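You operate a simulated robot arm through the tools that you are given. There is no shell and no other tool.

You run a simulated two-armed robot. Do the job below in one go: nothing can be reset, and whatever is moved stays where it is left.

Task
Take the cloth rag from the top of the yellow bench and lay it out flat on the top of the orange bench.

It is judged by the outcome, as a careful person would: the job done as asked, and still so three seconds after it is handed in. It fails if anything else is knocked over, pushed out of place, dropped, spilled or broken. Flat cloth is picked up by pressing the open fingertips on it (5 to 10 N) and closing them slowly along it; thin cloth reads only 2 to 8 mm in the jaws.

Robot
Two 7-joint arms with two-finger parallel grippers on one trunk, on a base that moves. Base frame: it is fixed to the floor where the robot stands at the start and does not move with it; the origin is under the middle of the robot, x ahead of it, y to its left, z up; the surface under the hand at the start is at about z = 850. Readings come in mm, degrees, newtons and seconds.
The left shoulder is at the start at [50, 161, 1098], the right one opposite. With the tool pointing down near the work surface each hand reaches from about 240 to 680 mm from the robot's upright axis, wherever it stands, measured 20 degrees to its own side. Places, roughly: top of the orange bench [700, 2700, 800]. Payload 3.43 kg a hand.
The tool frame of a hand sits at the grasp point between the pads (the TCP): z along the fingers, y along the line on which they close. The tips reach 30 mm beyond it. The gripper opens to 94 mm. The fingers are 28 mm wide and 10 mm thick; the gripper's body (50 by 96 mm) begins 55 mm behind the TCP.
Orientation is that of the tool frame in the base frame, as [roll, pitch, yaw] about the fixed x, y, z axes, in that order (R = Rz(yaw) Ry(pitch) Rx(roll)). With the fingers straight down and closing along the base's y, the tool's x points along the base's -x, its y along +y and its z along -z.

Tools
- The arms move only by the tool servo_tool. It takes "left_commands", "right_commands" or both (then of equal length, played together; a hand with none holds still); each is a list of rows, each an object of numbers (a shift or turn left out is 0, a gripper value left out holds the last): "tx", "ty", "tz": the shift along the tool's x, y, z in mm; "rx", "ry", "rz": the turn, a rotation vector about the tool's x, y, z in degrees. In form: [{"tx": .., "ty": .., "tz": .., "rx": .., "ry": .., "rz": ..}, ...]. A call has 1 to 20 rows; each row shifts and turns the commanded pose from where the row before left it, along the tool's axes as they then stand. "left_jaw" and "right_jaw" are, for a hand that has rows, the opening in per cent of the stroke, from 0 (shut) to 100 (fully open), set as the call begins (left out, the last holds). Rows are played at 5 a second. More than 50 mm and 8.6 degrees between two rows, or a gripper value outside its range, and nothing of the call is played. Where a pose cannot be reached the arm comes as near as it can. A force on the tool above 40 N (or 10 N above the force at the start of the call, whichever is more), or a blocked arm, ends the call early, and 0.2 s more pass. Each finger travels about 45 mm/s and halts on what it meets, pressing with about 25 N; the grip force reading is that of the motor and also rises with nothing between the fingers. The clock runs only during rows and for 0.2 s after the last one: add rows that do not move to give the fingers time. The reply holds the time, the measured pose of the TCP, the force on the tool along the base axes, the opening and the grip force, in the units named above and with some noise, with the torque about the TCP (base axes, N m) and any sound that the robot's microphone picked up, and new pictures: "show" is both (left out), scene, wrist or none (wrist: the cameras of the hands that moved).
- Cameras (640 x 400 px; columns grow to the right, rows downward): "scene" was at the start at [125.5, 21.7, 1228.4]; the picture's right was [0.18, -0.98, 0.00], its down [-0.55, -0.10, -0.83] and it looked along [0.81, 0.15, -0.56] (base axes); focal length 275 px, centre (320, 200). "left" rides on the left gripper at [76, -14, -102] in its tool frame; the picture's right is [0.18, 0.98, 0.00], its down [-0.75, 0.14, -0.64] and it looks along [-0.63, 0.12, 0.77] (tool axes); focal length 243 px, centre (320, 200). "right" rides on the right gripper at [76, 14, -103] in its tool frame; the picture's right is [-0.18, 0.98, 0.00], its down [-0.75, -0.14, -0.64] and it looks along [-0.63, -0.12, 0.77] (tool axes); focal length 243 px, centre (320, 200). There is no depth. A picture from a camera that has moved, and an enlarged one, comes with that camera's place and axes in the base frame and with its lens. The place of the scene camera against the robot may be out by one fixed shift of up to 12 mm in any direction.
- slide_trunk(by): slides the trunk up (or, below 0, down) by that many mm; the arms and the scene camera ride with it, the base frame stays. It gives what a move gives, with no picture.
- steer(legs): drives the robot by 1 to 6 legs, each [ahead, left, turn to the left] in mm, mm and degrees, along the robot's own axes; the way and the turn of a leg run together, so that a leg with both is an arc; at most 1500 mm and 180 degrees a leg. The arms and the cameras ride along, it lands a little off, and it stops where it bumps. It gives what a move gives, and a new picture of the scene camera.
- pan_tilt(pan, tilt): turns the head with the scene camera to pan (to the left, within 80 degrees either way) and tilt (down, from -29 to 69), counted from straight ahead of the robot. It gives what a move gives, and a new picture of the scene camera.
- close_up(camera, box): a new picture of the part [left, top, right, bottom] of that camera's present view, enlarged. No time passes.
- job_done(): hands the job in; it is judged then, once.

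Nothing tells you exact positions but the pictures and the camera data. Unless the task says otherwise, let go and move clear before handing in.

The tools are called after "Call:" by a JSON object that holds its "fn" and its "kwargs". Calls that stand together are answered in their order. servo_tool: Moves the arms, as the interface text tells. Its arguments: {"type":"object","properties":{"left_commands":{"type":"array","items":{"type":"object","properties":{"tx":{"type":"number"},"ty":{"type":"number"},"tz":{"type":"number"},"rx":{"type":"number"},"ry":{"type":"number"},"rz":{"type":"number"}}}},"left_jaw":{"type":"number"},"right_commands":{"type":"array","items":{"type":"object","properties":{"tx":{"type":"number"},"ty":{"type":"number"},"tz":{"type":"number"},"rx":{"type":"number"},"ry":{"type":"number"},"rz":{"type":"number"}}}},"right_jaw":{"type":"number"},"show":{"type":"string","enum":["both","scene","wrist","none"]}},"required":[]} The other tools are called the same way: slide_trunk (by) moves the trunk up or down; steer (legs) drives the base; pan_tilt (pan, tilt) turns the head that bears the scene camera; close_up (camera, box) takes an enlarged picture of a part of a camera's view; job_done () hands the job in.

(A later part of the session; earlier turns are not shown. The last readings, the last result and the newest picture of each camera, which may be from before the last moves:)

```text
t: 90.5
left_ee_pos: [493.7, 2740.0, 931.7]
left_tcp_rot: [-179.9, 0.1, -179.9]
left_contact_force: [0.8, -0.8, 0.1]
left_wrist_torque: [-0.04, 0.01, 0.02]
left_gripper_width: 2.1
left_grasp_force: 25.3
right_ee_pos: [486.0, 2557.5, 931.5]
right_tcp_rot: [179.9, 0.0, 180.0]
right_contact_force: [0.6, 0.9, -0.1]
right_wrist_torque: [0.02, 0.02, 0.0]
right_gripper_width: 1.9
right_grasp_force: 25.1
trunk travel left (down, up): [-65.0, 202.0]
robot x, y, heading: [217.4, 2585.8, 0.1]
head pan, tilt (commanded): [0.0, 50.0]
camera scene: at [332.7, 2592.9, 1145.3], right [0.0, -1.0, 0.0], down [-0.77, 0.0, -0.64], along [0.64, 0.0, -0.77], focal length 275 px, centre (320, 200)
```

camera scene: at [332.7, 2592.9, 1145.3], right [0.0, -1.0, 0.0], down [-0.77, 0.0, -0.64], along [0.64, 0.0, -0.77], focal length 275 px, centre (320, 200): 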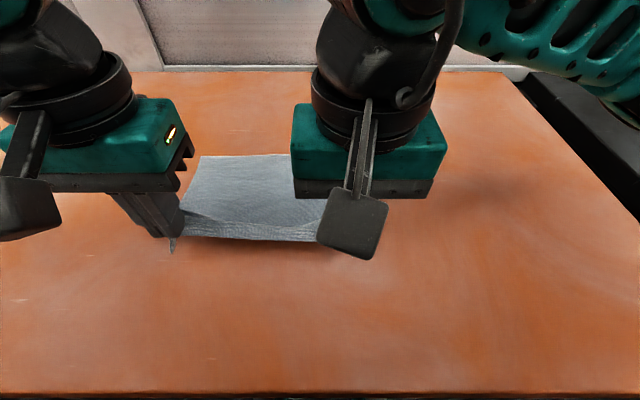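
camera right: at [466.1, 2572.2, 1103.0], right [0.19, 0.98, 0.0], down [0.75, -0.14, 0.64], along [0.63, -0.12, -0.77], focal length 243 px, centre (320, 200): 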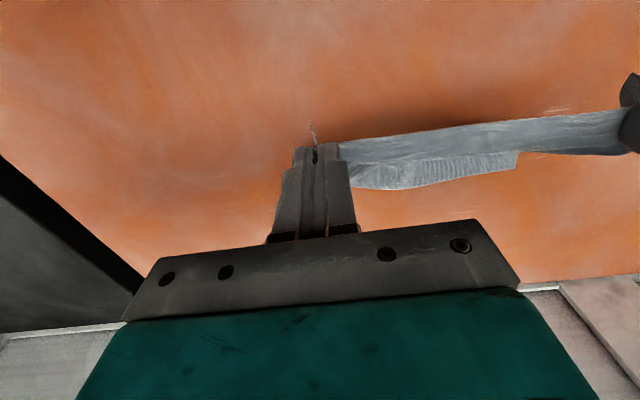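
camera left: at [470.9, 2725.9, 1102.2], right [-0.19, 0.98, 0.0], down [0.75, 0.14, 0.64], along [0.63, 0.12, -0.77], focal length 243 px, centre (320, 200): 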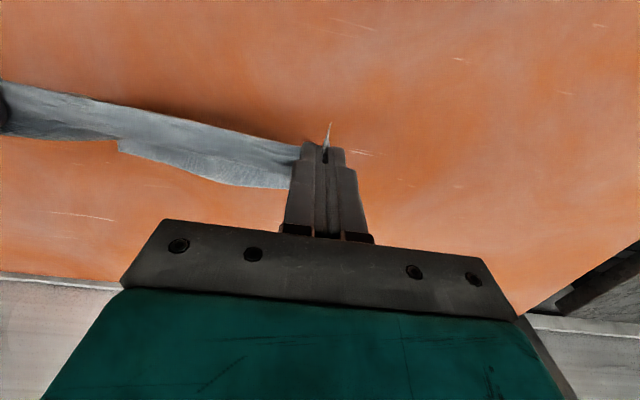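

Tips are about 50 mm above the bench. I drive the base back 28 mm to take up the slack and then lower further.

Call:
{"fn": "steer", "kwargs": {"legs": [[-28, 0, 0]]}}

Call:
{"fn": "servo_tool", "kwargs": {"left_commands": [{"tz": 8}, {"tz": 8}, {"tz": 8}, {"tz": 8}, {"tz": 7}, {}], "right_commands": [{"tz": 8}, {"tz": 8}, {"tz": 8}, {"tz": 8}, {"tz": 7}, {}], "show": "both"}}

```text
t: 91.3
left_ee_pos: [464.3, 2739.7, 932.5]
left_tcp_rot: [-179.9, 0.1, -179.9]
left_contact_force: [-0.8, -0.4, -0.3]
left_wrist_torque: [-0.03, 0.04, -0.04]
left_gripper_width: 1.8
left_grasp_force: 24.4
right_ee_pos: [457.4, 2559.2, 931.9]
right_tcp_rot: [179.8, 0.1, -180.0]
right_contact_force: [0.2, 0.9, 0.3]
right_wrist_torque: [-0.02, -0.03, 0.02]
right_gripper_width: 1.7
right_grasp_force: 25.2
trunk travel left (down, up): [-65.0, 202.0]
robot x, y, heading: [186.7, 2586.8, -0.1]
head pan, tilt (commanded): [0.0, 50.0]
camera scene: at [304.1, 2592.9, 1145.4], right [0.0, -1.0, 0.0], down [-0.77, 0.0, -0.64], along [0.64, 0.0, -0.77], focal length 275 px, centre (320, 200)
```

scene: 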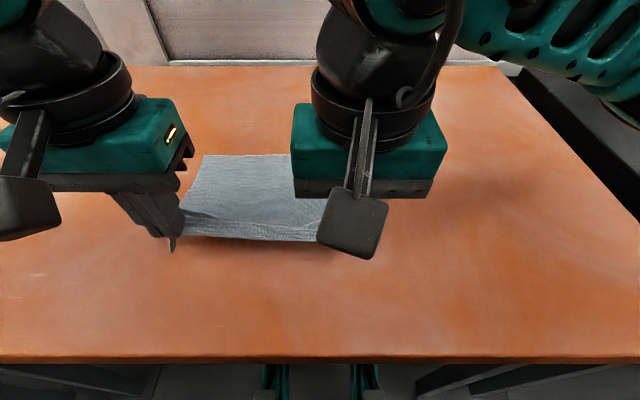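

```text
t: 92.8
left_ee_pos: [464.7, 2738.7, 894.0]
left_tcp_rot: [-179.9, 0.1, -179.8]
left_contact_force: [-0.5, -0.3, 0.2]
left_wrist_torque: [0.01, 0.0, 0.0]
left_gripper_width: 2.2
left_grasp_force: 25.2
right_ee_pos: [457.9, 2559.1, 893.4]
right_tcp_rot: [179.9, 0.0, 180.0]
right_contact_force: [0.7, 0.2, 0.0]
right_wrist_torque: [0.04, -0.04, 0.01]
right_gripper_width: 2.0
right_grasp_force: 24.6
trunk travel left (down, up): [-65.0, 202.0]
robot x, y, heading: [187.5, 2583.9, -0.1]
head pan, tilt (commanded): [0.0, 50.0]
camera scene: at [304.4, 2592.9, 1145.3], right [0.0, -1.0, 0.0], down [-0.77, 0.0, -0.64], along [0.64, 0.0, -0.77], focal length 275 px, centre (320, 200)
camera right: at [381.5, 2573.1, 994.9], right [0.18, 0.98, 0.0], down [0.75, -0.14, 0.64], along [0.63, -0.12, -0.77], focal length 243 px, centre (320, 200)
camera left: at [387.1, 2725.5, 995.7], right [-0.19, 0.98, 0.0], down [0.75, 0.14, 0.64], along [0.63, 0.12, -0.77], focal length 243 px, centre (320, 200)
```

scene: 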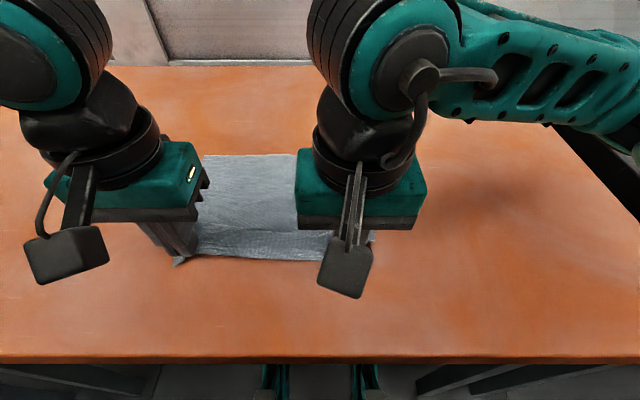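
right: 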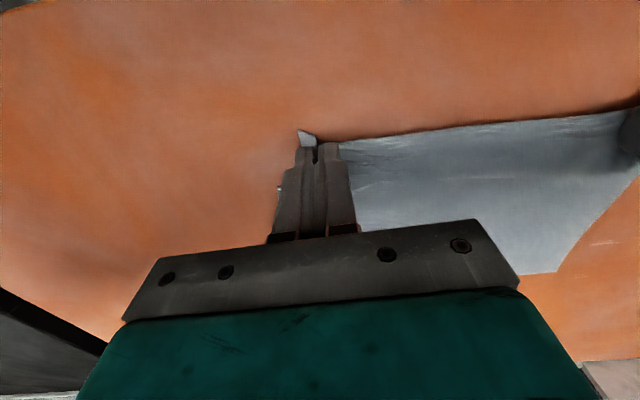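
left: 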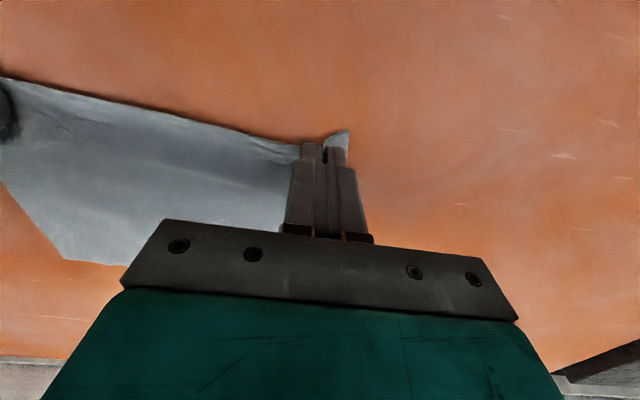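

Almost down. I draw back a little more while lowering the last 13 mm until the tips touch the bench.

Call:
{"fn": "servo_tool", "kwargs": {"left_commands": [{"tx": 3, "tz": 3}, {"tx": 3, "tz": 3}, {"tx": 2, "tz": 3}, {"tz": 2}, {}], "right_commands": [{"tx": 3, "tz": 3}, {"tx": 3, "tz": 3}, {"tx": 2, "tz": 3}, {"tz": 2}, {}], "show": "wrist"}}

```text
t: 94.0
left_ee_pos: [456.2, 2740.2, 880.8]
left_tcp_rot: [-179.9, 0.1, -179.9]
left_contact_force: [0.2, -0.6, 0.2]
left_wrist_torque: [-0.02, -0.01, -0.03]
left_gripper_width: 1.9
left_grasp_force: 24.8
right_ee_pos: [450.5, 2557.7, 881.1]
right_tcp_rot: [179.9, 0.1, -179.9]
right_contact_force: [0.2, 1.1, -0.6]
right_wrist_torque: [0.03, 0.01, -0.04]
right_gripper_width: 1.8
right_grasp_force: 24.9
trunk travel left (down, up): [-65.0, 202.0]
robot x, y, heading: [190.3, 2587.3, 0.2]
head pan, tilt (commanded): [0.0, 50.0]
camera right: at [373.9, 2572.3, 984.3], right [0.18, 0.98, 0.0], down [0.75, -0.14, 0.64], along [0.63, -0.12, -0.77], focal length 243 px, centre (320, 200)
camera left: at [378.8, 2725.9, 983.6], right [-0.19, 0.98, 0.0], down [0.75, 0.14, 0.64], along [0.63, 0.12, -0.77], focal length 243 px, centre (320, 200)
```

right: 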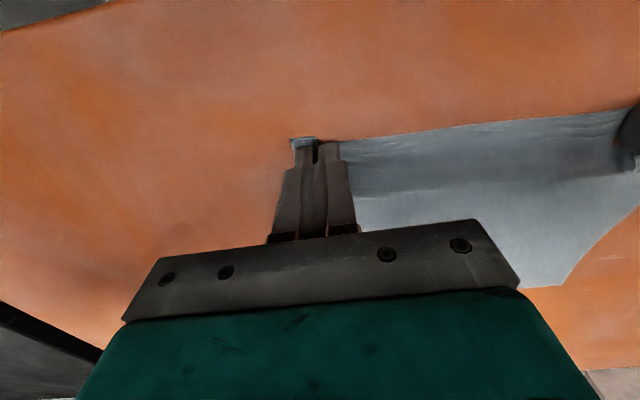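
left: 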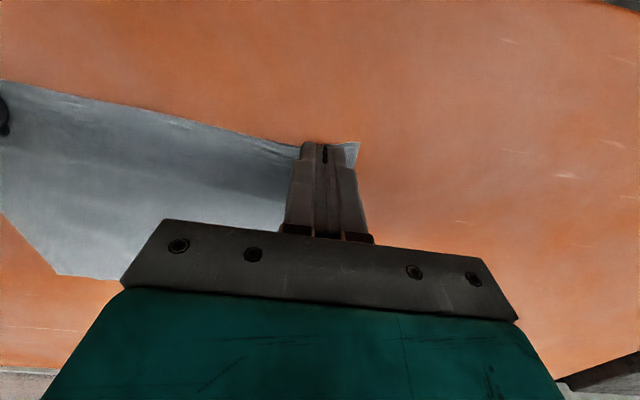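

Tips are just touching and the rag lies almost flat, but there may be a shallow wave near the held edge. I look closer.

Call:
{"fn": "close_up", "kwargs": {"camera": "right", "box": [280, 90, 640, 300]}}

Call:
{"fn": "close_up", "kwargs": {"camera": "left", "box": [0, 60, 380, 290]}}

Call:
{"fn": "close_up", "kwargs": {"camera": "scene", "box": [120, 120, 440, 320]}}

```text
1.78 times, centred on (460, 195) of right
camera zoom: at [373.9, 2572.3, 984.3], right [0.18, 0.98, 0.0], down [0.75, -0.14, 0.64], along [0.63, -0.12, -0.77], focal length 431 px, centre (71, 209)
```

zoom: 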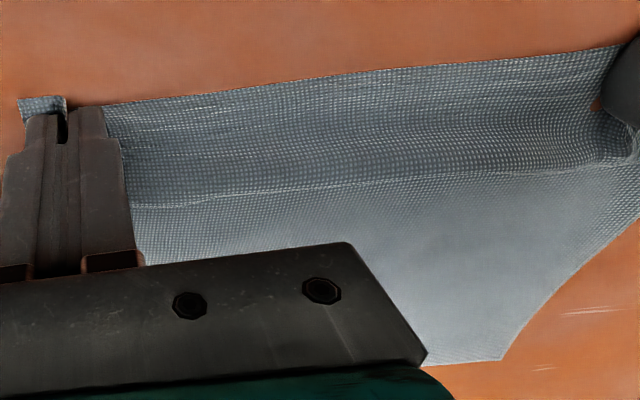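

```text
1.68 times, centred on (190, 175) of left
camera zoom: at [378.8, 2725.9, 983.6], right [-0.19, 0.98, 0.0], down [0.75, 0.14, 0.64], along [0.63, 0.12, -0.77], focal length 409 px, centre (539, 242)
```

zoom: 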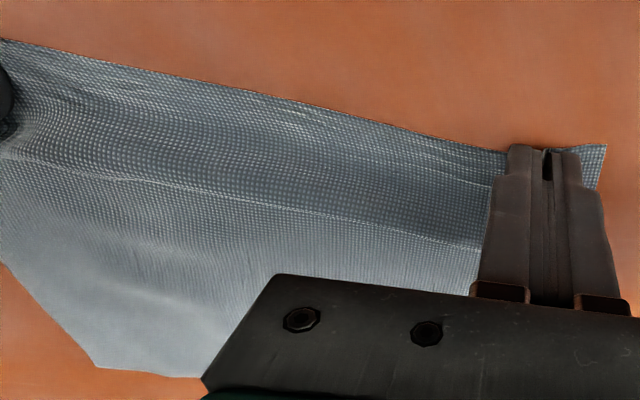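

```text
2.00 times, centred on (280, 220) of scene
camera zoom: at [304.4, 2592.9, 1145.4], right [0.0, -1.0, 0.0], down [-0.77, 0.0, -0.64], along [0.64, 0.0, -0.77], focal length 550 px, centre (400, 160)
```

zoom: 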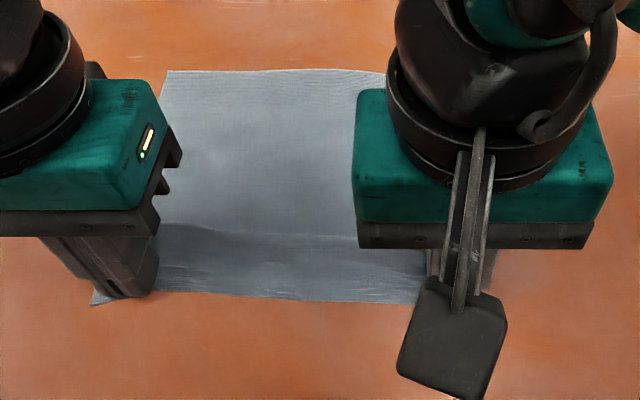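

There is a shallow ridge about 40 mm in from the held edge: some slack remains. I pull the held edge straight back about 20 mm with the base to stretch it out and see whether the ridge flattens.

Call:
{"fn": "steer", "kwargs": {"legs": [[-20, 0, 0]]}}

Call:
{"fn": "close_up", "kwargs": {"camera": "scene", "box": [120, 120, 440, 320]}}

Call:
{"fn": "close_up", "kwargs": {"camera": "right", "box": [280, 90, 640, 300]}}

```text
t: 94.7
left_ee_pos: [436.5, 2740.0, 882.0]
left_tcp_rot: [-179.9, 0.1, -179.8]
left_contact_force: [0.4, -0.9, 0.2]
left_wrist_torque: [-0.07, 0.0, -0.04]
left_gripper_width: 1.9
left_grasp_force: 24.9
right_ee_pos: [430.2, 2556.2, 882.9]
right_tcp_rot: [179.9, 0.2, -180.0]
right_contact_force: [0.1, 2.0, 1.1]
right_wrist_torque: [0.05, -0.01, -0.01]
right_gripper_width: 1.7
right_grasp_force: 24.9
trunk travel left (down, up): [-65.0, 202.0]
robot x, y, heading: [165.9, 2585.7, 0.2]
head pan, tilt (commanded): [0.0, 50.0]
camera scene: at [284.4, 2593.0, 1145.4], right [0.0, -1.0, 0.0], down [-0.77, 0.0, -0.64], along [0.64, 0.0, -0.77], focal length 275 px, centre (320, 200)
```

scene: 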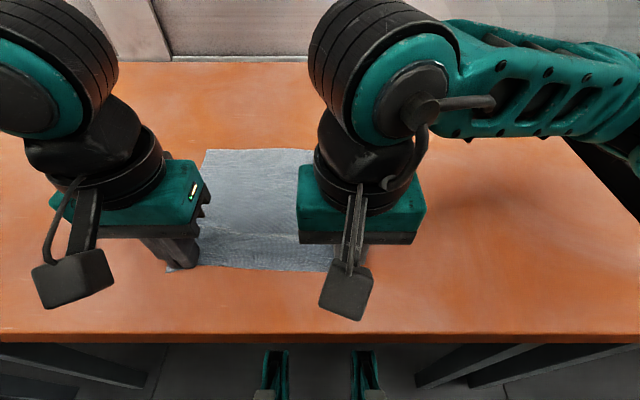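

```text
2.00 times, centred on (280, 220) of scene
camera zoom: at [284.4, 2593.0, 1145.4], right [0.0, -1.0, 0.0], down [-0.77, 0.0, -0.64], along [0.64, 0.0, -0.77], focal length 550 px, centre (400, 160)
```

zoom: 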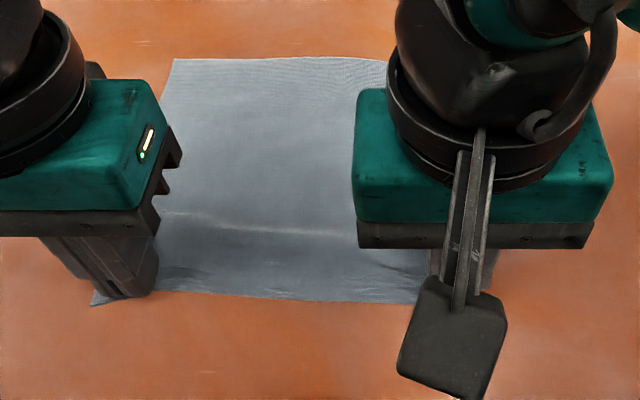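

```text
1.78 times, centred on (460, 195) of right
camera zoom: at [354.0, 2572.3, 984.4], right [0.18, 0.98, 0.0], down [0.75, -0.14, 0.64], along [0.63, -0.12, -0.77], focal length 431 px, centre (71, 209)
```

zoom: 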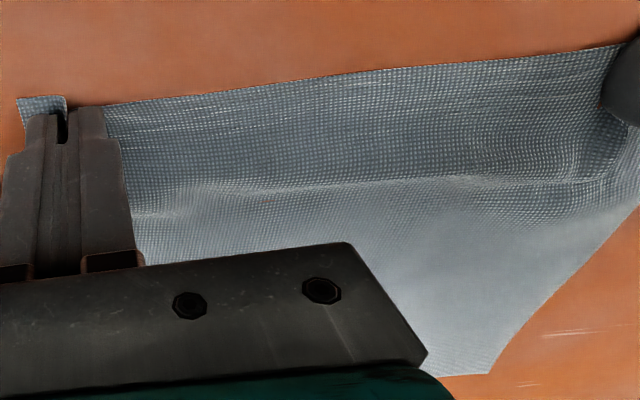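

That worked: the far edge stayed put (x about 638) and the ridge mostly flattened. I pull back another 12 mm to take the rest.

Call:
{"fn": "steer", "kwargs": {"legs": [[-11, 0, 0]]}}

Call:
{"fn": "close_up", "kwargs": {"camera": "scene", "box": [120, 120, 440, 320]}}

Call:
{"fn": "close_up", "kwargs": {"camera": "right", "box": [280, 90, 640, 300]}}

Call:
{"fn": "close_up", "kwargs": {"camera": "left", "box": [0, 60, 380, 290]}}

```text
t: 95.5
left_ee_pos: [425.3, 2740.2, 881.3]
left_tcp_rot: [-179.9, 0.1, -179.9]
left_contact_force: [0.6, -1.1, -0.3]
left_wrist_torque: [-0.06, -0.01, -0.02]
left_gripper_width: 2.0
left_grasp_force: 24.8
right_ee_pos: [420.0, 2556.8, 881.2]
right_tcp_rot: [179.9, 0.2, 180.0]
right_contact_force: [0.3, 0.6, 0.8]
right_wrist_torque: [0.01, -0.01, 0.02]
right_gripper_width: 1.8
right_grasp_force: 25.3
trunk travel left (down, up): [-65.0, 202.0]
robot x, y, heading: [156.7, 2586.3, 0.2]
head pan, tilt (commanded): [0.0, 50.0]
camera scene: at [273.3, 2592.9, 1145.4], right [0.0, -1.0, 0.0], down [-0.77, 0.0, -0.64], along [0.64, 0.0, -0.77], focal length 275 px, centre (320, 200)
```

scene: 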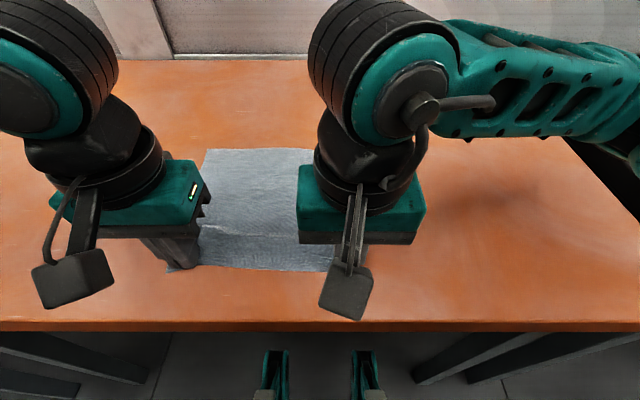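

```text
2.00 times, centred on (280, 220) of scene
camera zoom: at [273.3, 2592.9, 1145.4], right [0.0, -1.0, 0.0], down [-0.77, 0.0, -0.64], along [0.64, 0.0, -0.77], focal length 550 px, centre (400, 160)
```

zoom: 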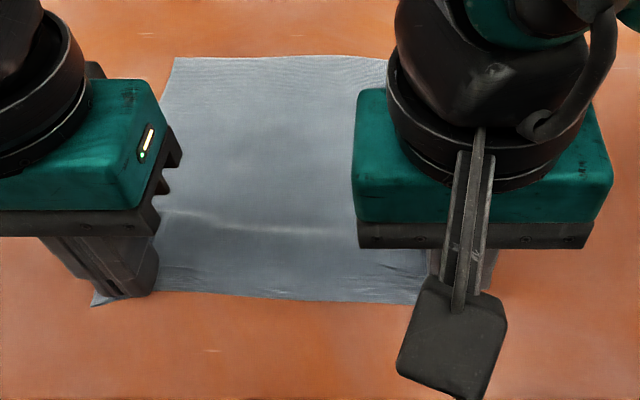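

```text
1.78 times, centred on (460, 195) of right
camera zoom: at [342.9, 2572.3, 984.4], right [0.18, 0.98, 0.0], down [0.75, -0.14, 0.64], along [0.63, -0.12, -0.77], focal length 431 px, centre (71, 209)
```

zoom: 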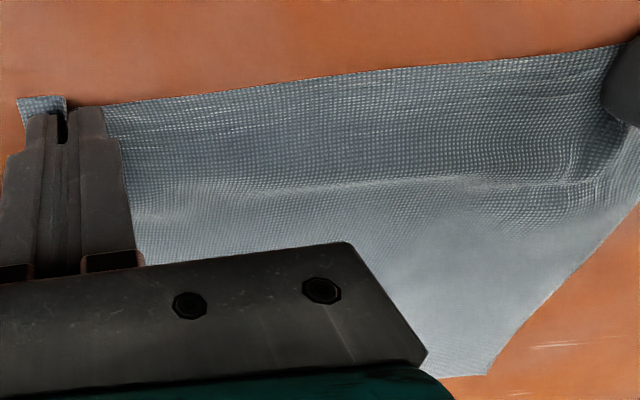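

```text
1.68 times, centred on (190, 175) of left
camera zoom: at [347.7, 2725.9, 983.7], right [-0.19, 0.98, 0.0], down [0.75, 0.14, 0.64], along [0.63, 0.12, -0.77], focal length 409 px, centre (539, 242)
```

zoom: 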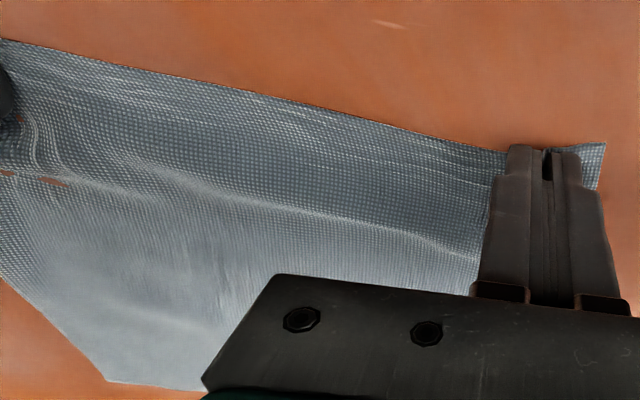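

The sheet is taut now and began to slide, so I stop pulling. Next I press the tips lightly on the bench, then open the jaws in small steps while moving each hand outward, so the gathered corner cloth is spread back out.

Call:
{"fn": "servo_tool", "kwargs": {"left_commands": [{"tz": 1}, {"tz": 1}, {}], "right_commands": [{"tz": 1}, {"tz": 1}, {}], "show": "none"}}

```text
t: 96.3
left_ee_pos: [425.4, 2740.0, 882.0]
left_tcp_rot: [-179.9, 0.3, -179.7]
left_contact_force: [1.2, -0.6, 20.0]
left_wrist_torque: [0.05, 0.04, -0.01]
left_gripper_width: 1.9
left_grasp_force: 24.8
right_ee_pos: [419.2, 2557.4, 881.0]
right_tcp_rot: [179.8, 0.2, 180.0]
right_contact_force: [2.8, 1.7, 16.4]
right_wrist_torque: [0.02, -0.05, -0.01]
right_gripper_width: 1.9
right_grasp_force: 24.6
trunk travel left (down, up): [-65.0, 202.0]
robot x, y, heading: [159.3, 2588.7, -0.2]
head pan, tilt (commanded): [0.0, 50.0]
```

Pressing a bit hard (20 and 16 N); I ease both by about a millimetre and start opening.

Call:
{"fn": "servo_tool", "kwargs": {"left_commands": [{"tz": -1.3}, {}], "right_commands": [{"tz": -1.0}, {}], "show": "none"}}

Call:
{"fn": "servo_tool", "kwargs": {"left_commands": [{"ty": 2.8}, {}], "right_commands": [{"ty": -2.8}, {}], "left_jaw": 6, "right_jaw": 6, "show": "none"}}

Call:
{"fn": "servo_tool", "kwargs": {"left_commands": [{"ty": 2.8}, {}], "right_commands": [{"ty": -2.8}, {}], "left_jaw": 12, "right_jaw": 12, "show": "wrist"}}

```text
t: 96.9
left_ee_pos: [425.4, 2740.4, 880.7]
left_tcp_rot: [-179.9, 0.2, -179.8]
left_contact_force: [1.6, -3.3, 11.7]
left_wrist_torque: [-0.04, -0.01, 0.0]
left_gripper_width: 1.7
left_grasp_force: 25.1
right_ee_pos: [416.8, 2557.8, 881.5]
right_tcp_rot: [-180.0, 0.1, -179.9]
right_contact_force: [2.7, 2.9, 13.3]
right_wrist_torque: [0.04, -0.03, 0.02]
right_gripper_width: 1.9
right_grasp_force: 24.9
trunk travel left (down, up): [-65.0, 202.0]
robot x, y, heading: [158.6, 2588.5, 0.1]
head pan, tilt (commanded): [0.0, 50.0]
```

```text
t: 97.5
left_ee_pos: [424.8, 2743.1, 881.5]
left_tcp_rot: [-179.9, 0.2, -179.8]
left_contact_force: [0.3, -2.9, 8.1]
left_wrist_torque: [-0.08, 0.01, 0.0]
left_gripper_width: 6.6
left_grasp_force: 0.8
right_ee_pos: [419.6, 2554.9, 880.8]
right_tcp_rot: [179.7, 0.1, -180.0]
right_contact_force: [-1.4, 6.2, 17.2]
right_wrist_torque: [0.08, 0.06, -0.03]
right_gripper_width: 5.9
right_grasp_force: 0.3
trunk travel left (down, up): [-65.0, 202.0]
robot x, y, heading: [153.9, 2587.3, 0.1]
head pan, tilt (commanded): [0.0, 50.0]
```

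```text
t: 98.1
left_ee_pos: [425.1, 2745.9, 880.8]
left_tcp_rot: [-179.9, 0.2, -179.7]
left_contact_force: [-0.4, -2.8, 10.6]
left_wrist_torque: [-0.01, 0.04, -0.02]
left_gripper_width: 11.5
left_grasp_force: 0.6
right_ee_pos: [418.6, 2552.3, 881.4]
right_tcp_rot: [180.0, 0.2, 180.0]
right_contact_force: [1.4, 5.4, 18.0]
right_wrist_torque: [0.05, 0.01, -0.03]
right_gripper_width: 11.5
right_grasp_force: 0.3
trunk travel left (down, up): [-65.0, 202.0]
robot x, y, heading: [158.5, 2587.0, -0.2]
head pan, tilt (commanded): [0.0, 50.0]
camera right: at [341.8, 2566.6, 983.5], right [0.18, 0.98, 0.0], down [0.75, -0.14, 0.64], along [0.63, -0.12, -0.77], focal length 243 px, centre (320, 200)
camera left: at [346.8, 2732.1, 983.1], right [-0.19, 0.98, 0.0], down [0.75, 0.14, 0.64], along [0.63, 0.12, -0.76], focal length 243 px, centre (320, 200)
```

right: 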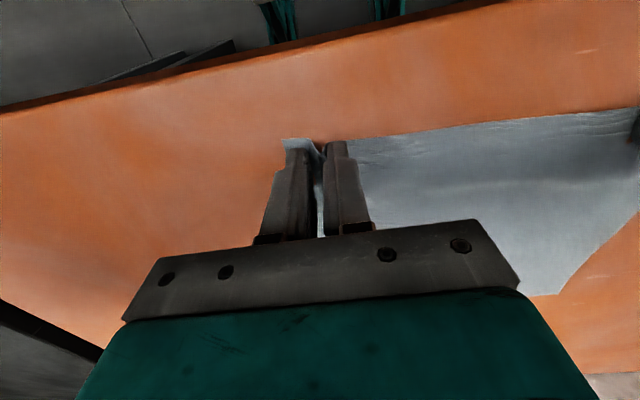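
left: 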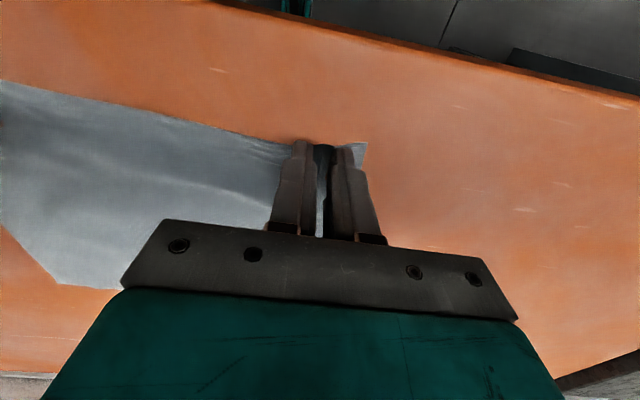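

Opening works; the gathered cloth is spreading. I ease the right hand and continue in steps.

Call:
{"fn": "servo_tool", "kwargs": {"left_commands": [{"ty": 2.8}, {}], "right_commands": [{"ty": -2.8, "tz": -0.8}, {}], "left_jaw": 18, "right_jaw": 18, "show": "none"}}

Call:
{"fn": "servo_tool", "kwargs": {"left_commands": [{"ty": 2.8}, {}], "right_commands": [{"ty": -2.8}, {}], "left_jaw": 24, "right_jaw": 24, "show": "wrist"}}

```text
t: 98.7
left_ee_pos: [425.0, 2748.4, 880.7]
left_tcp_rot: [-180.0, 0.2, -179.9]
left_contact_force: [-0.7, -3.5, 20.4]
left_wrist_torque: [0.04, 0.12, 0.07]
left_gripper_width: 16.5
left_grasp_force: 0.0
right_ee_pos: [417.2, 2547.1, 881.3]
right_tcp_rot: [180.0, 0.0, 179.9]
right_contact_force: [-0.2, 1.0, 1.7]
right_wrist_torque: [-0.02, -0.01, 0.01]
right_gripper_width: 17.6
right_grasp_force: 0.2
trunk travel left (down, up): [-65.0, 202.0]
robot x, y, heading: [160.0, 2586.3, 0.0]
head pan, tilt (commanded): [0.0, 50.0]
```

```text
t: 99.3
left_ee_pos: [423.8, 2749.9, 881.1]
left_tcp_rot: [-180.0, 0.1, -179.9]
left_contact_force: [1.1, -4.7, 15.8]
left_wrist_torque: [-0.06, 0.08, 0.02]
left_gripper_width: 19.2
left_grasp_force: 0.0
right_ee_pos: [417.9, 2545.7, 881.2]
right_tcp_rot: [179.9, 0.1, -179.9]
right_contact_force: [-0.3, 1.9, 1.4]
right_wrist_torque: [0.0, 0.02, 0.01]
right_gripper_width: 22.5
right_grasp_force: 0.1
trunk travel left (down, up): [-65.0, 202.0]
robot x, y, heading: [160.8, 2588.3, 0.0]
head pan, tilt (commanded): [0.0, 50.0]
camera right: at [342.0, 2560.6, 983.9], right [0.18, 0.98, 0.0], down [0.75, -0.14, 0.64], along [0.63, -0.12, -0.77], focal length 243 px, centre (320, 200)
camera left: at [347.2, 2736.8, 983.1], right [-0.19, 0.98, 0.0], down [0.75, 0.14, 0.64], along [0.63, 0.12, -0.77], focal length 243 px, centre (320, 200)
```

right: 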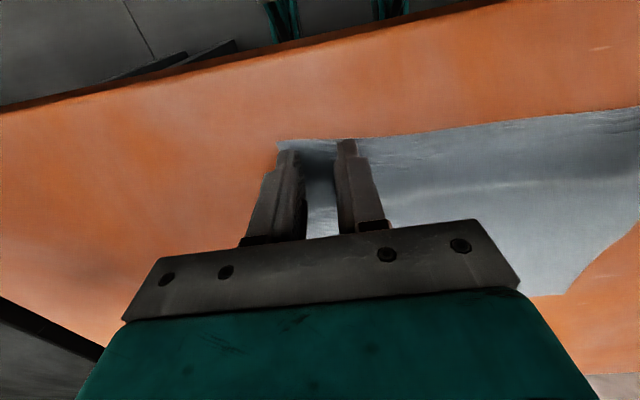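
left: 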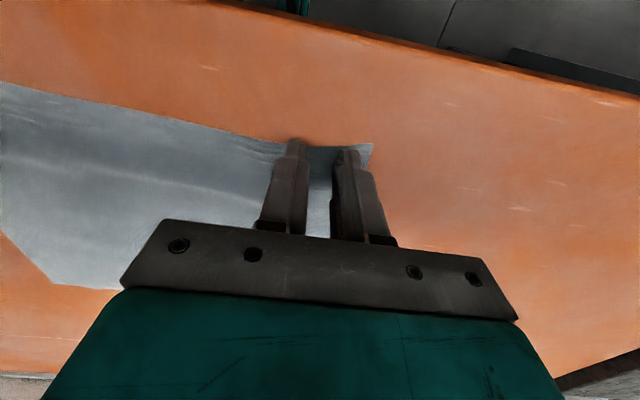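

Both corners are spreading out. I balance the pressure (left lighter, right a little firmer) and continue.

Call:
{"fn": "servo_tool", "kwargs": {"left_commands": [{"tz": -0.8}, {"ty": 2.8}, {}], "right_commands": [{"tz": 0.5}, {"ty": -2.8}, {}], "left_jaw": 30, "right_jaw": 30, "show": "none"}}

Call:
{"fn": "servo_tool", "kwargs": {"left_commands": [{"ty": 2.8}, {}], "right_commands": [{"ty": -2.8}, {}], "left_jaw": 36, "right_jaw": 36, "show": "both"}}

```text
t: 100.1
left_ee_pos: [425.4, 2755.0, 881.2]
left_tcp_rot: [-179.9, 0.1, -179.9]
left_contact_force: [0.1, -2.1, 3.2]
left_wrist_torque: [-0.06, -0.01, -0.02]
left_gripper_width: 27.7
left_grasp_force: 0.1
right_ee_pos: [420.1, 2544.5, 880.7]
right_tcp_rot: [179.9, 0.1, 180.0]
right_contact_force: [0.2, 3.4, 6.8]
right_wrist_torque: [0.05, 0.04, 0.02]
right_gripper_width: 26.8
right_grasp_force: 0.1
trunk travel left (down, up): [-65.0, 202.0]
robot x, y, heading: [159.0, 2589.2, 0.1]
head pan, tilt (commanded): [0.0, 50.0]
```

```text
t: 100.7
left_ee_pos: [425.1, 2757.2, 881.8]
left_tcp_rot: [-179.9, 0.1, -179.9]
left_contact_force: [-0.2, -1.9, 3.5]
left_wrist_torque: [0.01, 0.02, 0.03]
left_gripper_width: 32.9
left_grasp_force: 0.0
right_ee_pos: [417.8, 2541.3, 881.2]
right_tcp_rot: [179.9, 0.1, 180.0]
right_contact_force: [0.9, 4.2, 5.5]
right_wrist_torque: [0.07, 0.01, -0.01]
right_gripper_width: 33.2
right_grasp_force: 0.0
trunk travel left (down, up): [-65.0, 202.0]
robot x, y, heading: [156.7, 2588.6, -0.1]
head pan, tilt (commanded): [0.0, 50.0]
camera scene: at [273.1, 2593.0, 1145.4], right [0.0, -1.0, 0.0], down [-0.77, 0.0, -0.64], along [0.64, 0.0, -0.77], focal length 275 px, centre (320, 200)
camera right: at [342.7, 2555.8, 983.7], right [0.18, 0.98, 0.0], down [0.75, -0.14, 0.64], along [0.63, -0.12, -0.77], focal length 243 px, centre (320, 200)
camera left: at [347.0, 2742.8, 983.3], right [-0.19, 0.98, 0.0], down [0.75, 0.14, 0.64], along [0.63, 0.12, -0.77], focal length 243 px, centre (320, 200)
```

scene: 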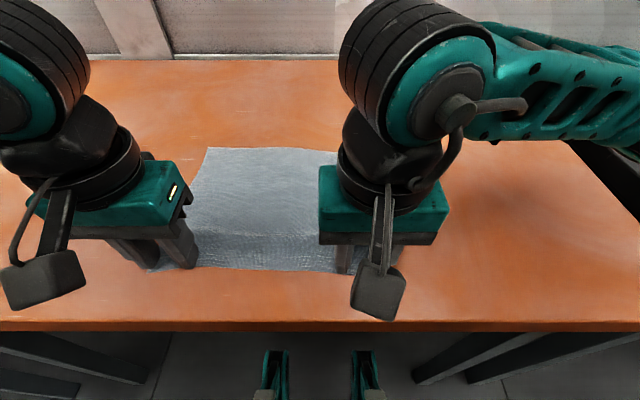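
right: 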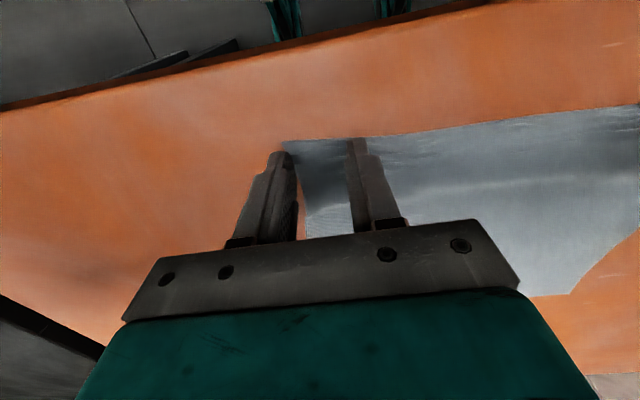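
left: 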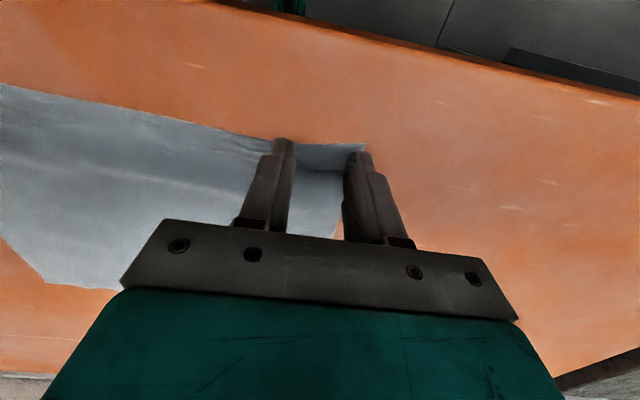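

The gathers look spread flat between the fingers. I lift both hands straight up, slowly at first.

Call:
{"fn": "servo_tool", "kwargs": {"left_commands": [{"tz": -3}, {"tz": -4}, {"tz": -6}, {"tz": -10}, {"tz": -20}, {"tz": -25}, {"tz": -25}, {"tz": -25}, {}], "right_commands": [{"tz": -3}, {"tz": -4}, {"tz": -6}, {"tz": -10}, {"tz": -20}, {"tz": -25}, {"tz": -25}, {"tz": -25}, {}], "show": "both"}}

```text
t: 102.7
left_ee_pos: [427.2, 2756.7, 1000.2]
left_tcp_rot: [-180.0, 0.1, -179.9]
left_contact_force: [0.0, -0.1, -0.2]
left_wrist_torque: [0.01, 0.01, 0.01]
left_gripper_width: 33.6
left_grasp_force: 0.1
right_ee_pos: [419.5, 2541.1, 999.0]
right_tcp_rot: [180.0, 0.0, -180.0]
right_contact_force: [-0.3, -0.1, 0.1]
right_wrist_torque: [0.01, -0.02, 0.04]
right_gripper_width: 33.7
right_grasp_force: 0.0
trunk travel left (down, up): [-65.0, 202.0]
robot x, y, heading: [155.2, 2589.2, 0.3]
head pan, tilt (commanded): [0.0, 50.0]
camera scene: at [273.4, 2592.9, 1145.3], right [0.0, -1.0, 0.0], down [-0.77, 0.0, -0.64], along [0.64, 0.0, -0.77], focal length 275 px, centre (320, 200)
camera right: at [343.5, 2555.7, 1101.2], right [0.18, 0.98, 0.0], down [0.75, -0.14, 0.64], along [0.63, -0.12, -0.77], focal length 243 px, centre (320, 200)
camera left: at [348.9, 2742.5, 1101.9], right [-0.19, 0.98, 0.0], down [0.75, 0.14, 0.64], along [0.63, 0.12, -0.77], focal length 243 px, centre (320, 200)
```

scene: 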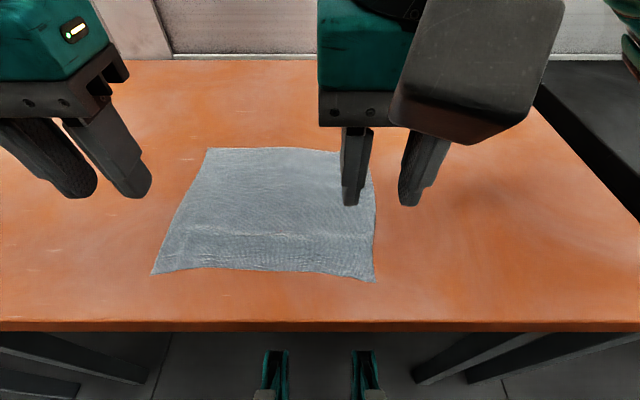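
right: 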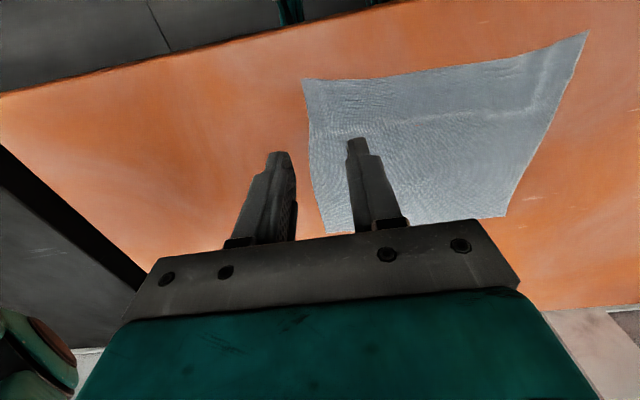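
left: 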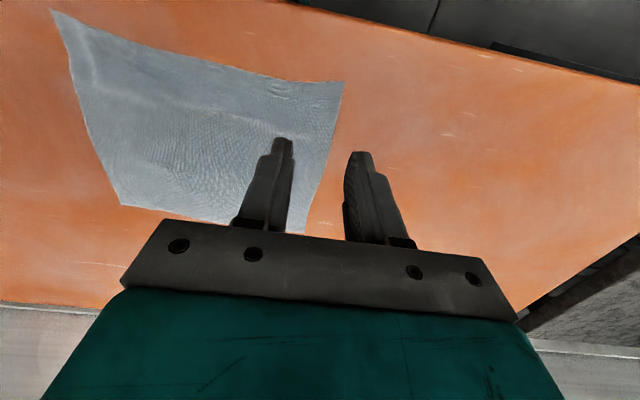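

The rag is released and lies spread out on the orange bench, about x 405–630, y 2530–2785. I look closely for any remaining wrinkles.

Call:
{"fn": "close_up", "kwargs": {"camera": "scene", "box": [130, 130, 400, 300]}}

Call:
{"fn": "close_up", "kwargs": {"camera": "right", "box": [280, 20, 620, 240]}}

Call:
{"fn": "close_up", "kwargs": {"camera": "left", "box": [30, 0, 370, 240]}}

```text
2.35 times, centred on (265, 215) of scene
camera zoom: at [273.4, 2592.9, 1145.3], right [0.0, -1.0, 0.0], down [-0.77, 0.0, -0.64], along [0.64, 0.0, -0.77], focal length 648 px, centre (449, 165)
```

zoom: 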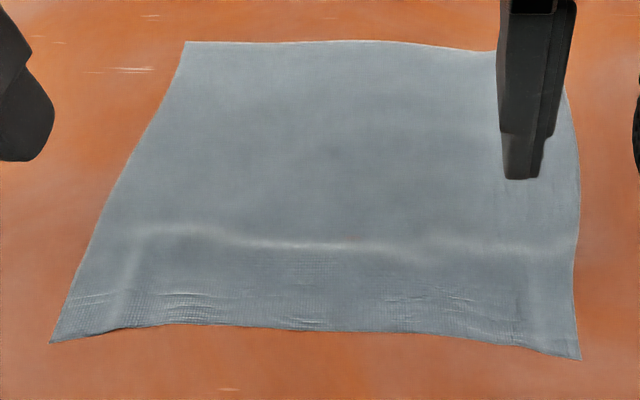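

```text
1.82 times, centred on (450, 130) of right
camera zoom: at [343.5, 2555.7, 1101.2], right [0.18, 0.98, 0.0], down [0.75, -0.14, 0.64], along [0.63, -0.12, -0.77], focal length 441 px, centre (84, 327)
```

zoom: 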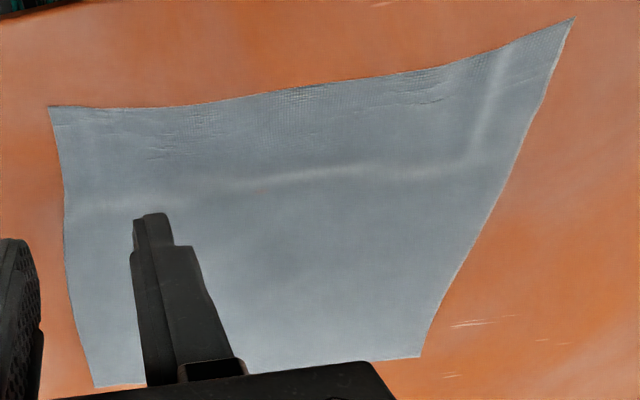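

```text
1.67 times, centred on (200, 120) of left
camera zoom: at [348.9, 2742.5, 1101.9], right [-0.19, 0.98, 0.0], down [0.75, 0.14, 0.64], along [0.63, 0.12, -0.77], focal length 404 px, centre (520, 333)
```

zoom: 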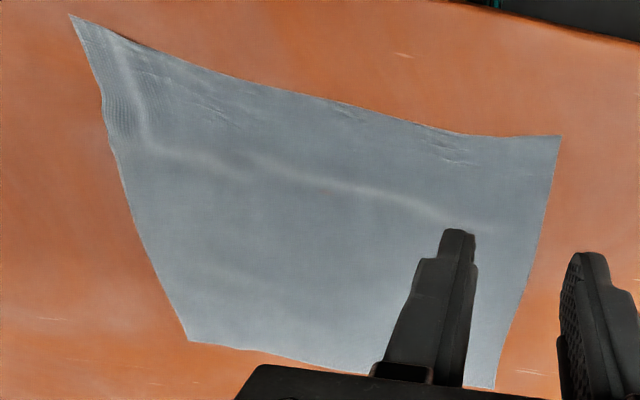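

It lies flat apart from a very low ripple about 50 mm in from the near edge. I smooth it with a light touch: open fingertips pressed gently near both near corners and drawn a few millimetres back and outward.

Call:
{"fn": "servo_tool", "kwargs": {"left_commands": [{"ty": -2, "tz": 20}, {"ty": -2, "tz": 25}, {"tz": 25}, {"tz": 20}, {"tz": 14}, {"tz": 8}, {"tz": 3}, {}], "right_commands": [{"ty": 6, "tz": 20}, {"ty": 6, "tz": 25}, {"tz": 25}, {"tz": 20}, {"tz": 14}, {"tz": 8}, {"tz": 3}, {}], "show": "wrist"}}

```text
t: 104.5
left_ee_pos: [426.6, 2752.9, 884.4]
left_tcp_rot: [-179.9, 0.2, -179.7]
left_contact_force: [0.8, -0.6, -0.7]
left_wrist_torque: [-0.02, -0.01, 0.01]
left_gripper_width: 33.7
left_grasp_force: 0.1
right_ee_pos: [419.3, 2553.0, 882.5]
right_tcp_rot: [180.0, 0.0, 180.0]
right_contact_force: [1.3, -0.6, -0.1]
right_wrist_torque: [0.03, -0.03, 0.03]
right_gripper_width: 34.0
right_grasp_force: 0.0
trunk travel left (down, up): [-65.0, 202.0]
robot x, y, heading: [159.0, 2588.0, 0.0]
head pan, tilt (commanded): [0.0, 50.0]
camera right: at [343.5, 2568.3, 986.2], right [0.18, 0.98, 0.0], down [0.75, -0.14, 0.64], along [0.63, -0.12, -0.77], focal length 243 px, centre (320, 200)
camera left: at [348.7, 2739.0, 986.2], right [-0.19, 0.98, 0.0], down [0.75, 0.14, 0.64], along [0.63, 0.12, -0.77], focal length 243 px, centre (320, 200)
```

right: 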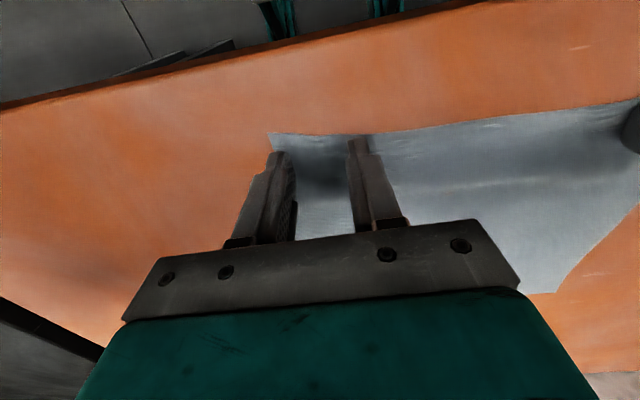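
left: 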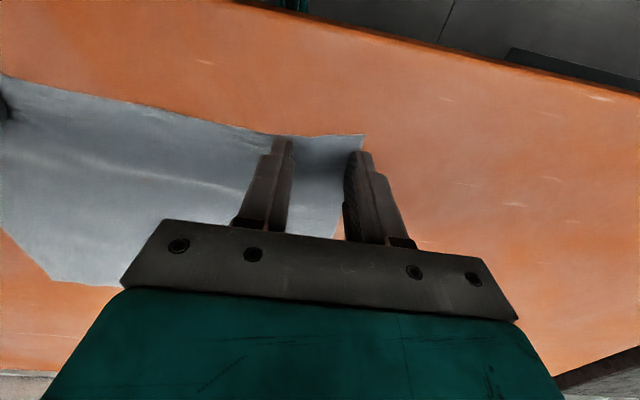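

The fingertips hover just above both near corners. I press lightly and check the force.

Call:
{"fn": "servo_tool", "kwargs": {"left_commands": [{"tz": 1.5}, {"tz": 1}, {}], "right_commands": [{"tz": 1}, {"tz": 1}, {}], "show": "none"}}

```text
t: 105.3
left_ee_pos: [425.4, 2751.8, 882.5]
left_tcp_rot: [-179.9, 0.1, -179.9]
left_contact_force: [-0.3, 0.3, -0.2]
left_wrist_torque: [-0.01, -0.01, 0.01]
left_gripper_width: 33.7
left_grasp_force: 0.0
right_ee_pos: [421.1, 2552.5, 881.0]
right_tcp_rot: [179.9, 0.1, 180.0]
right_contact_force: [-1.0, -0.2, 1.7]
right_wrist_torque: [0.0, 0.01, -0.01]
right_gripper_width: 33.8
right_grasp_force: 0.0
trunk travel left (down, up): [-65.0, 202.0]
robot x, y, heading: [161.2, 2589.7, -0.2]
head pan, tilt (commanded): [0.0, 50.0]
```

Call:
{"fn": "servo_tool", "kwargs": {"left_commands": [{"tz": 1}, {"tz": 0.7}, {}], "right_commands": [{"tz": 0.6}, {}, {}], "show": "none"}}

```text
t: 106.1
left_ee_pos: [425.9, 2752.2, 881.1]
left_tcp_rot: [-180.0, 0.3, -179.8]
left_contact_force: [-0.4, 1.5, 14.3]
left_wrist_torque: [0.18, 0.04, 0.01]
left_gripper_width: 34.1
left_grasp_force: 0.4
right_ee_pos: [419.0, 2554.0, 881.6]
right_tcp_rot: [179.9, 0.1, 180.0]
right_contact_force: [0.4, -0.2, 0.3]
right_wrist_torque: [-0.04, -0.01, 0.0]
right_gripper_width: 33.7
right_grasp_force: 0.1
trunk travel left (down, up): [-65.0, 202.0]
robot x, y, heading: [157.9, 2587.3, 0.0]
head pan, tilt (commanded): [0.0, 50.0]
```

Left touches with 14 N, right barely. I balance them.

Call:
{"fn": "servo_tool", "kwargs": {"left_commands": [{"tz": -0.7}, {}], "right_commands": [{"tz": 0.8}, {}], "show": "none"}}

```text
t: 106.7
left_ee_pos: [426.0, 2752.2, 881.1]
left_tcp_rot: [-179.9, 0.2, -179.8]
left_contact_force: [1.4, 1.1, 10.5]
left_wrist_torque: [0.16, -0.02, -0.01]
left_gripper_width: 34.2
left_grasp_force: 0.0
right_ee_pos: [418.0, 2553.2, 881.0]
right_tcp_rot: [179.9, 0.2, 179.9]
right_contact_force: [1.2, -1.4, 14.4]
right_wrist_torque: [-0.27, 0.04, 0.04]
right_gripper_width: 34.2
right_grasp_force: 0.2
trunk travel left (down, up): [-65.0, 202.0]
robot x, y, heading: [158.1, 2587.9, -0.2]
head pan, tilt (commanded): [0.0, 50.0]
```

Both press about 10–14 N. I draw back slowly 5 mm and slightly outward.

Call:
{"fn": "servo_tool", "kwargs": {"left_commands": [{"tx": 1, "ty": 0.4}, {"tx": 1, "ty": 0.4}, {"tx": 1, "ty": 0.4}, {"tx": 1, "ty": 0.4}, {"tx": 1, "ty": 0.4}, {}], "right_commands": [{"tx": 1, "ty": -0.4, "tz": -0.3}, {"tx": 1, "ty": -0.4}, {"tx": 1, "ty": -0.4}, {"tx": 1, "ty": -0.4}, {"tx": 1, "ty": -0.4}, {}], "show": "wrist"}}

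Call:
{"fn": "close_up", "kwargs": {"camera": "right", "box": [280, 90, 640, 300]}}

```text
t: 108.1
left_ee_pos: [421.2, 2754.3, 881.4]
left_tcp_rot: [-179.9, -0.1, -179.8]
left_contact_force: [1.7, 0.2, 8.0]
left_wrist_torque: [0.07, -0.02, 0.0]
left_gripper_width: 34.1
left_grasp_force: 0.1
right_ee_pos: [414.4, 2550.1, 882.1]
right_tcp_rot: [179.9, 0.2, 179.9]
right_contact_force: [1.3, 2.3, 11.4]
right_wrist_torque: [-0.09, -0.06, 0.01]
right_gripper_width: 34.0
right_grasp_force: 0.2
trunk travel left (down, up): [-65.0, 202.0]
robot x, y, heading: [158.0, 2591.5, 0.0]
head pan, tilt (commanded): [0.0, 50.0]
camera right: at [337.7, 2565.4, 983.7], right [0.18, 0.98, 0.0], down [0.75, -0.14, 0.64], along [0.63, -0.12, -0.77], focal length 243 px, centre (320, 200)
camera left: at [343.4, 2739.8, 983.3], right [-0.19, 0.98, 0.0], down [0.75, 0.14, 0.64], along [0.63, 0.12, -0.77], focal length 243 px, centre (320, 200)
```

right: 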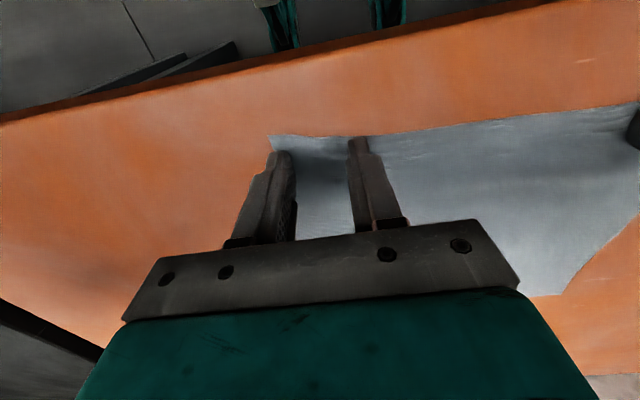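
left: 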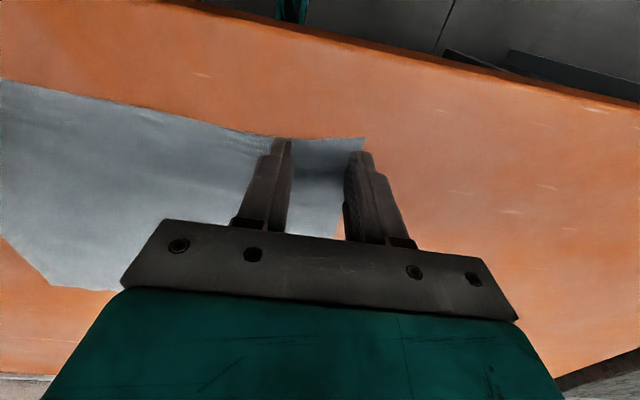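

```text
1.78 times, centred on (460, 195) of right
camera zoom: at [337.7, 2565.4, 983.7], right [0.18, 0.98, 0.0], down [0.75, -0.14, 0.64], along [0.63, -0.12, -0.77], focal length 431 px, centre (71, 209)
```

zoom: 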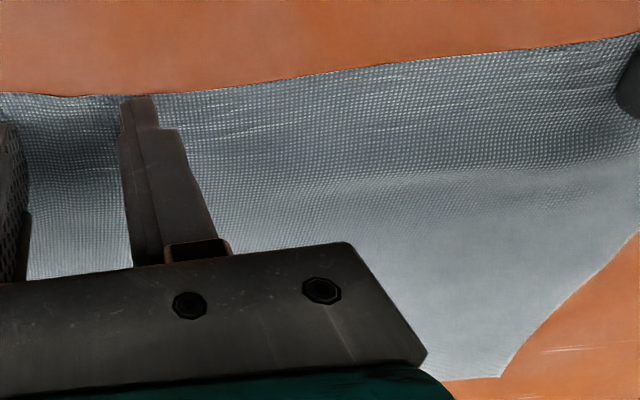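

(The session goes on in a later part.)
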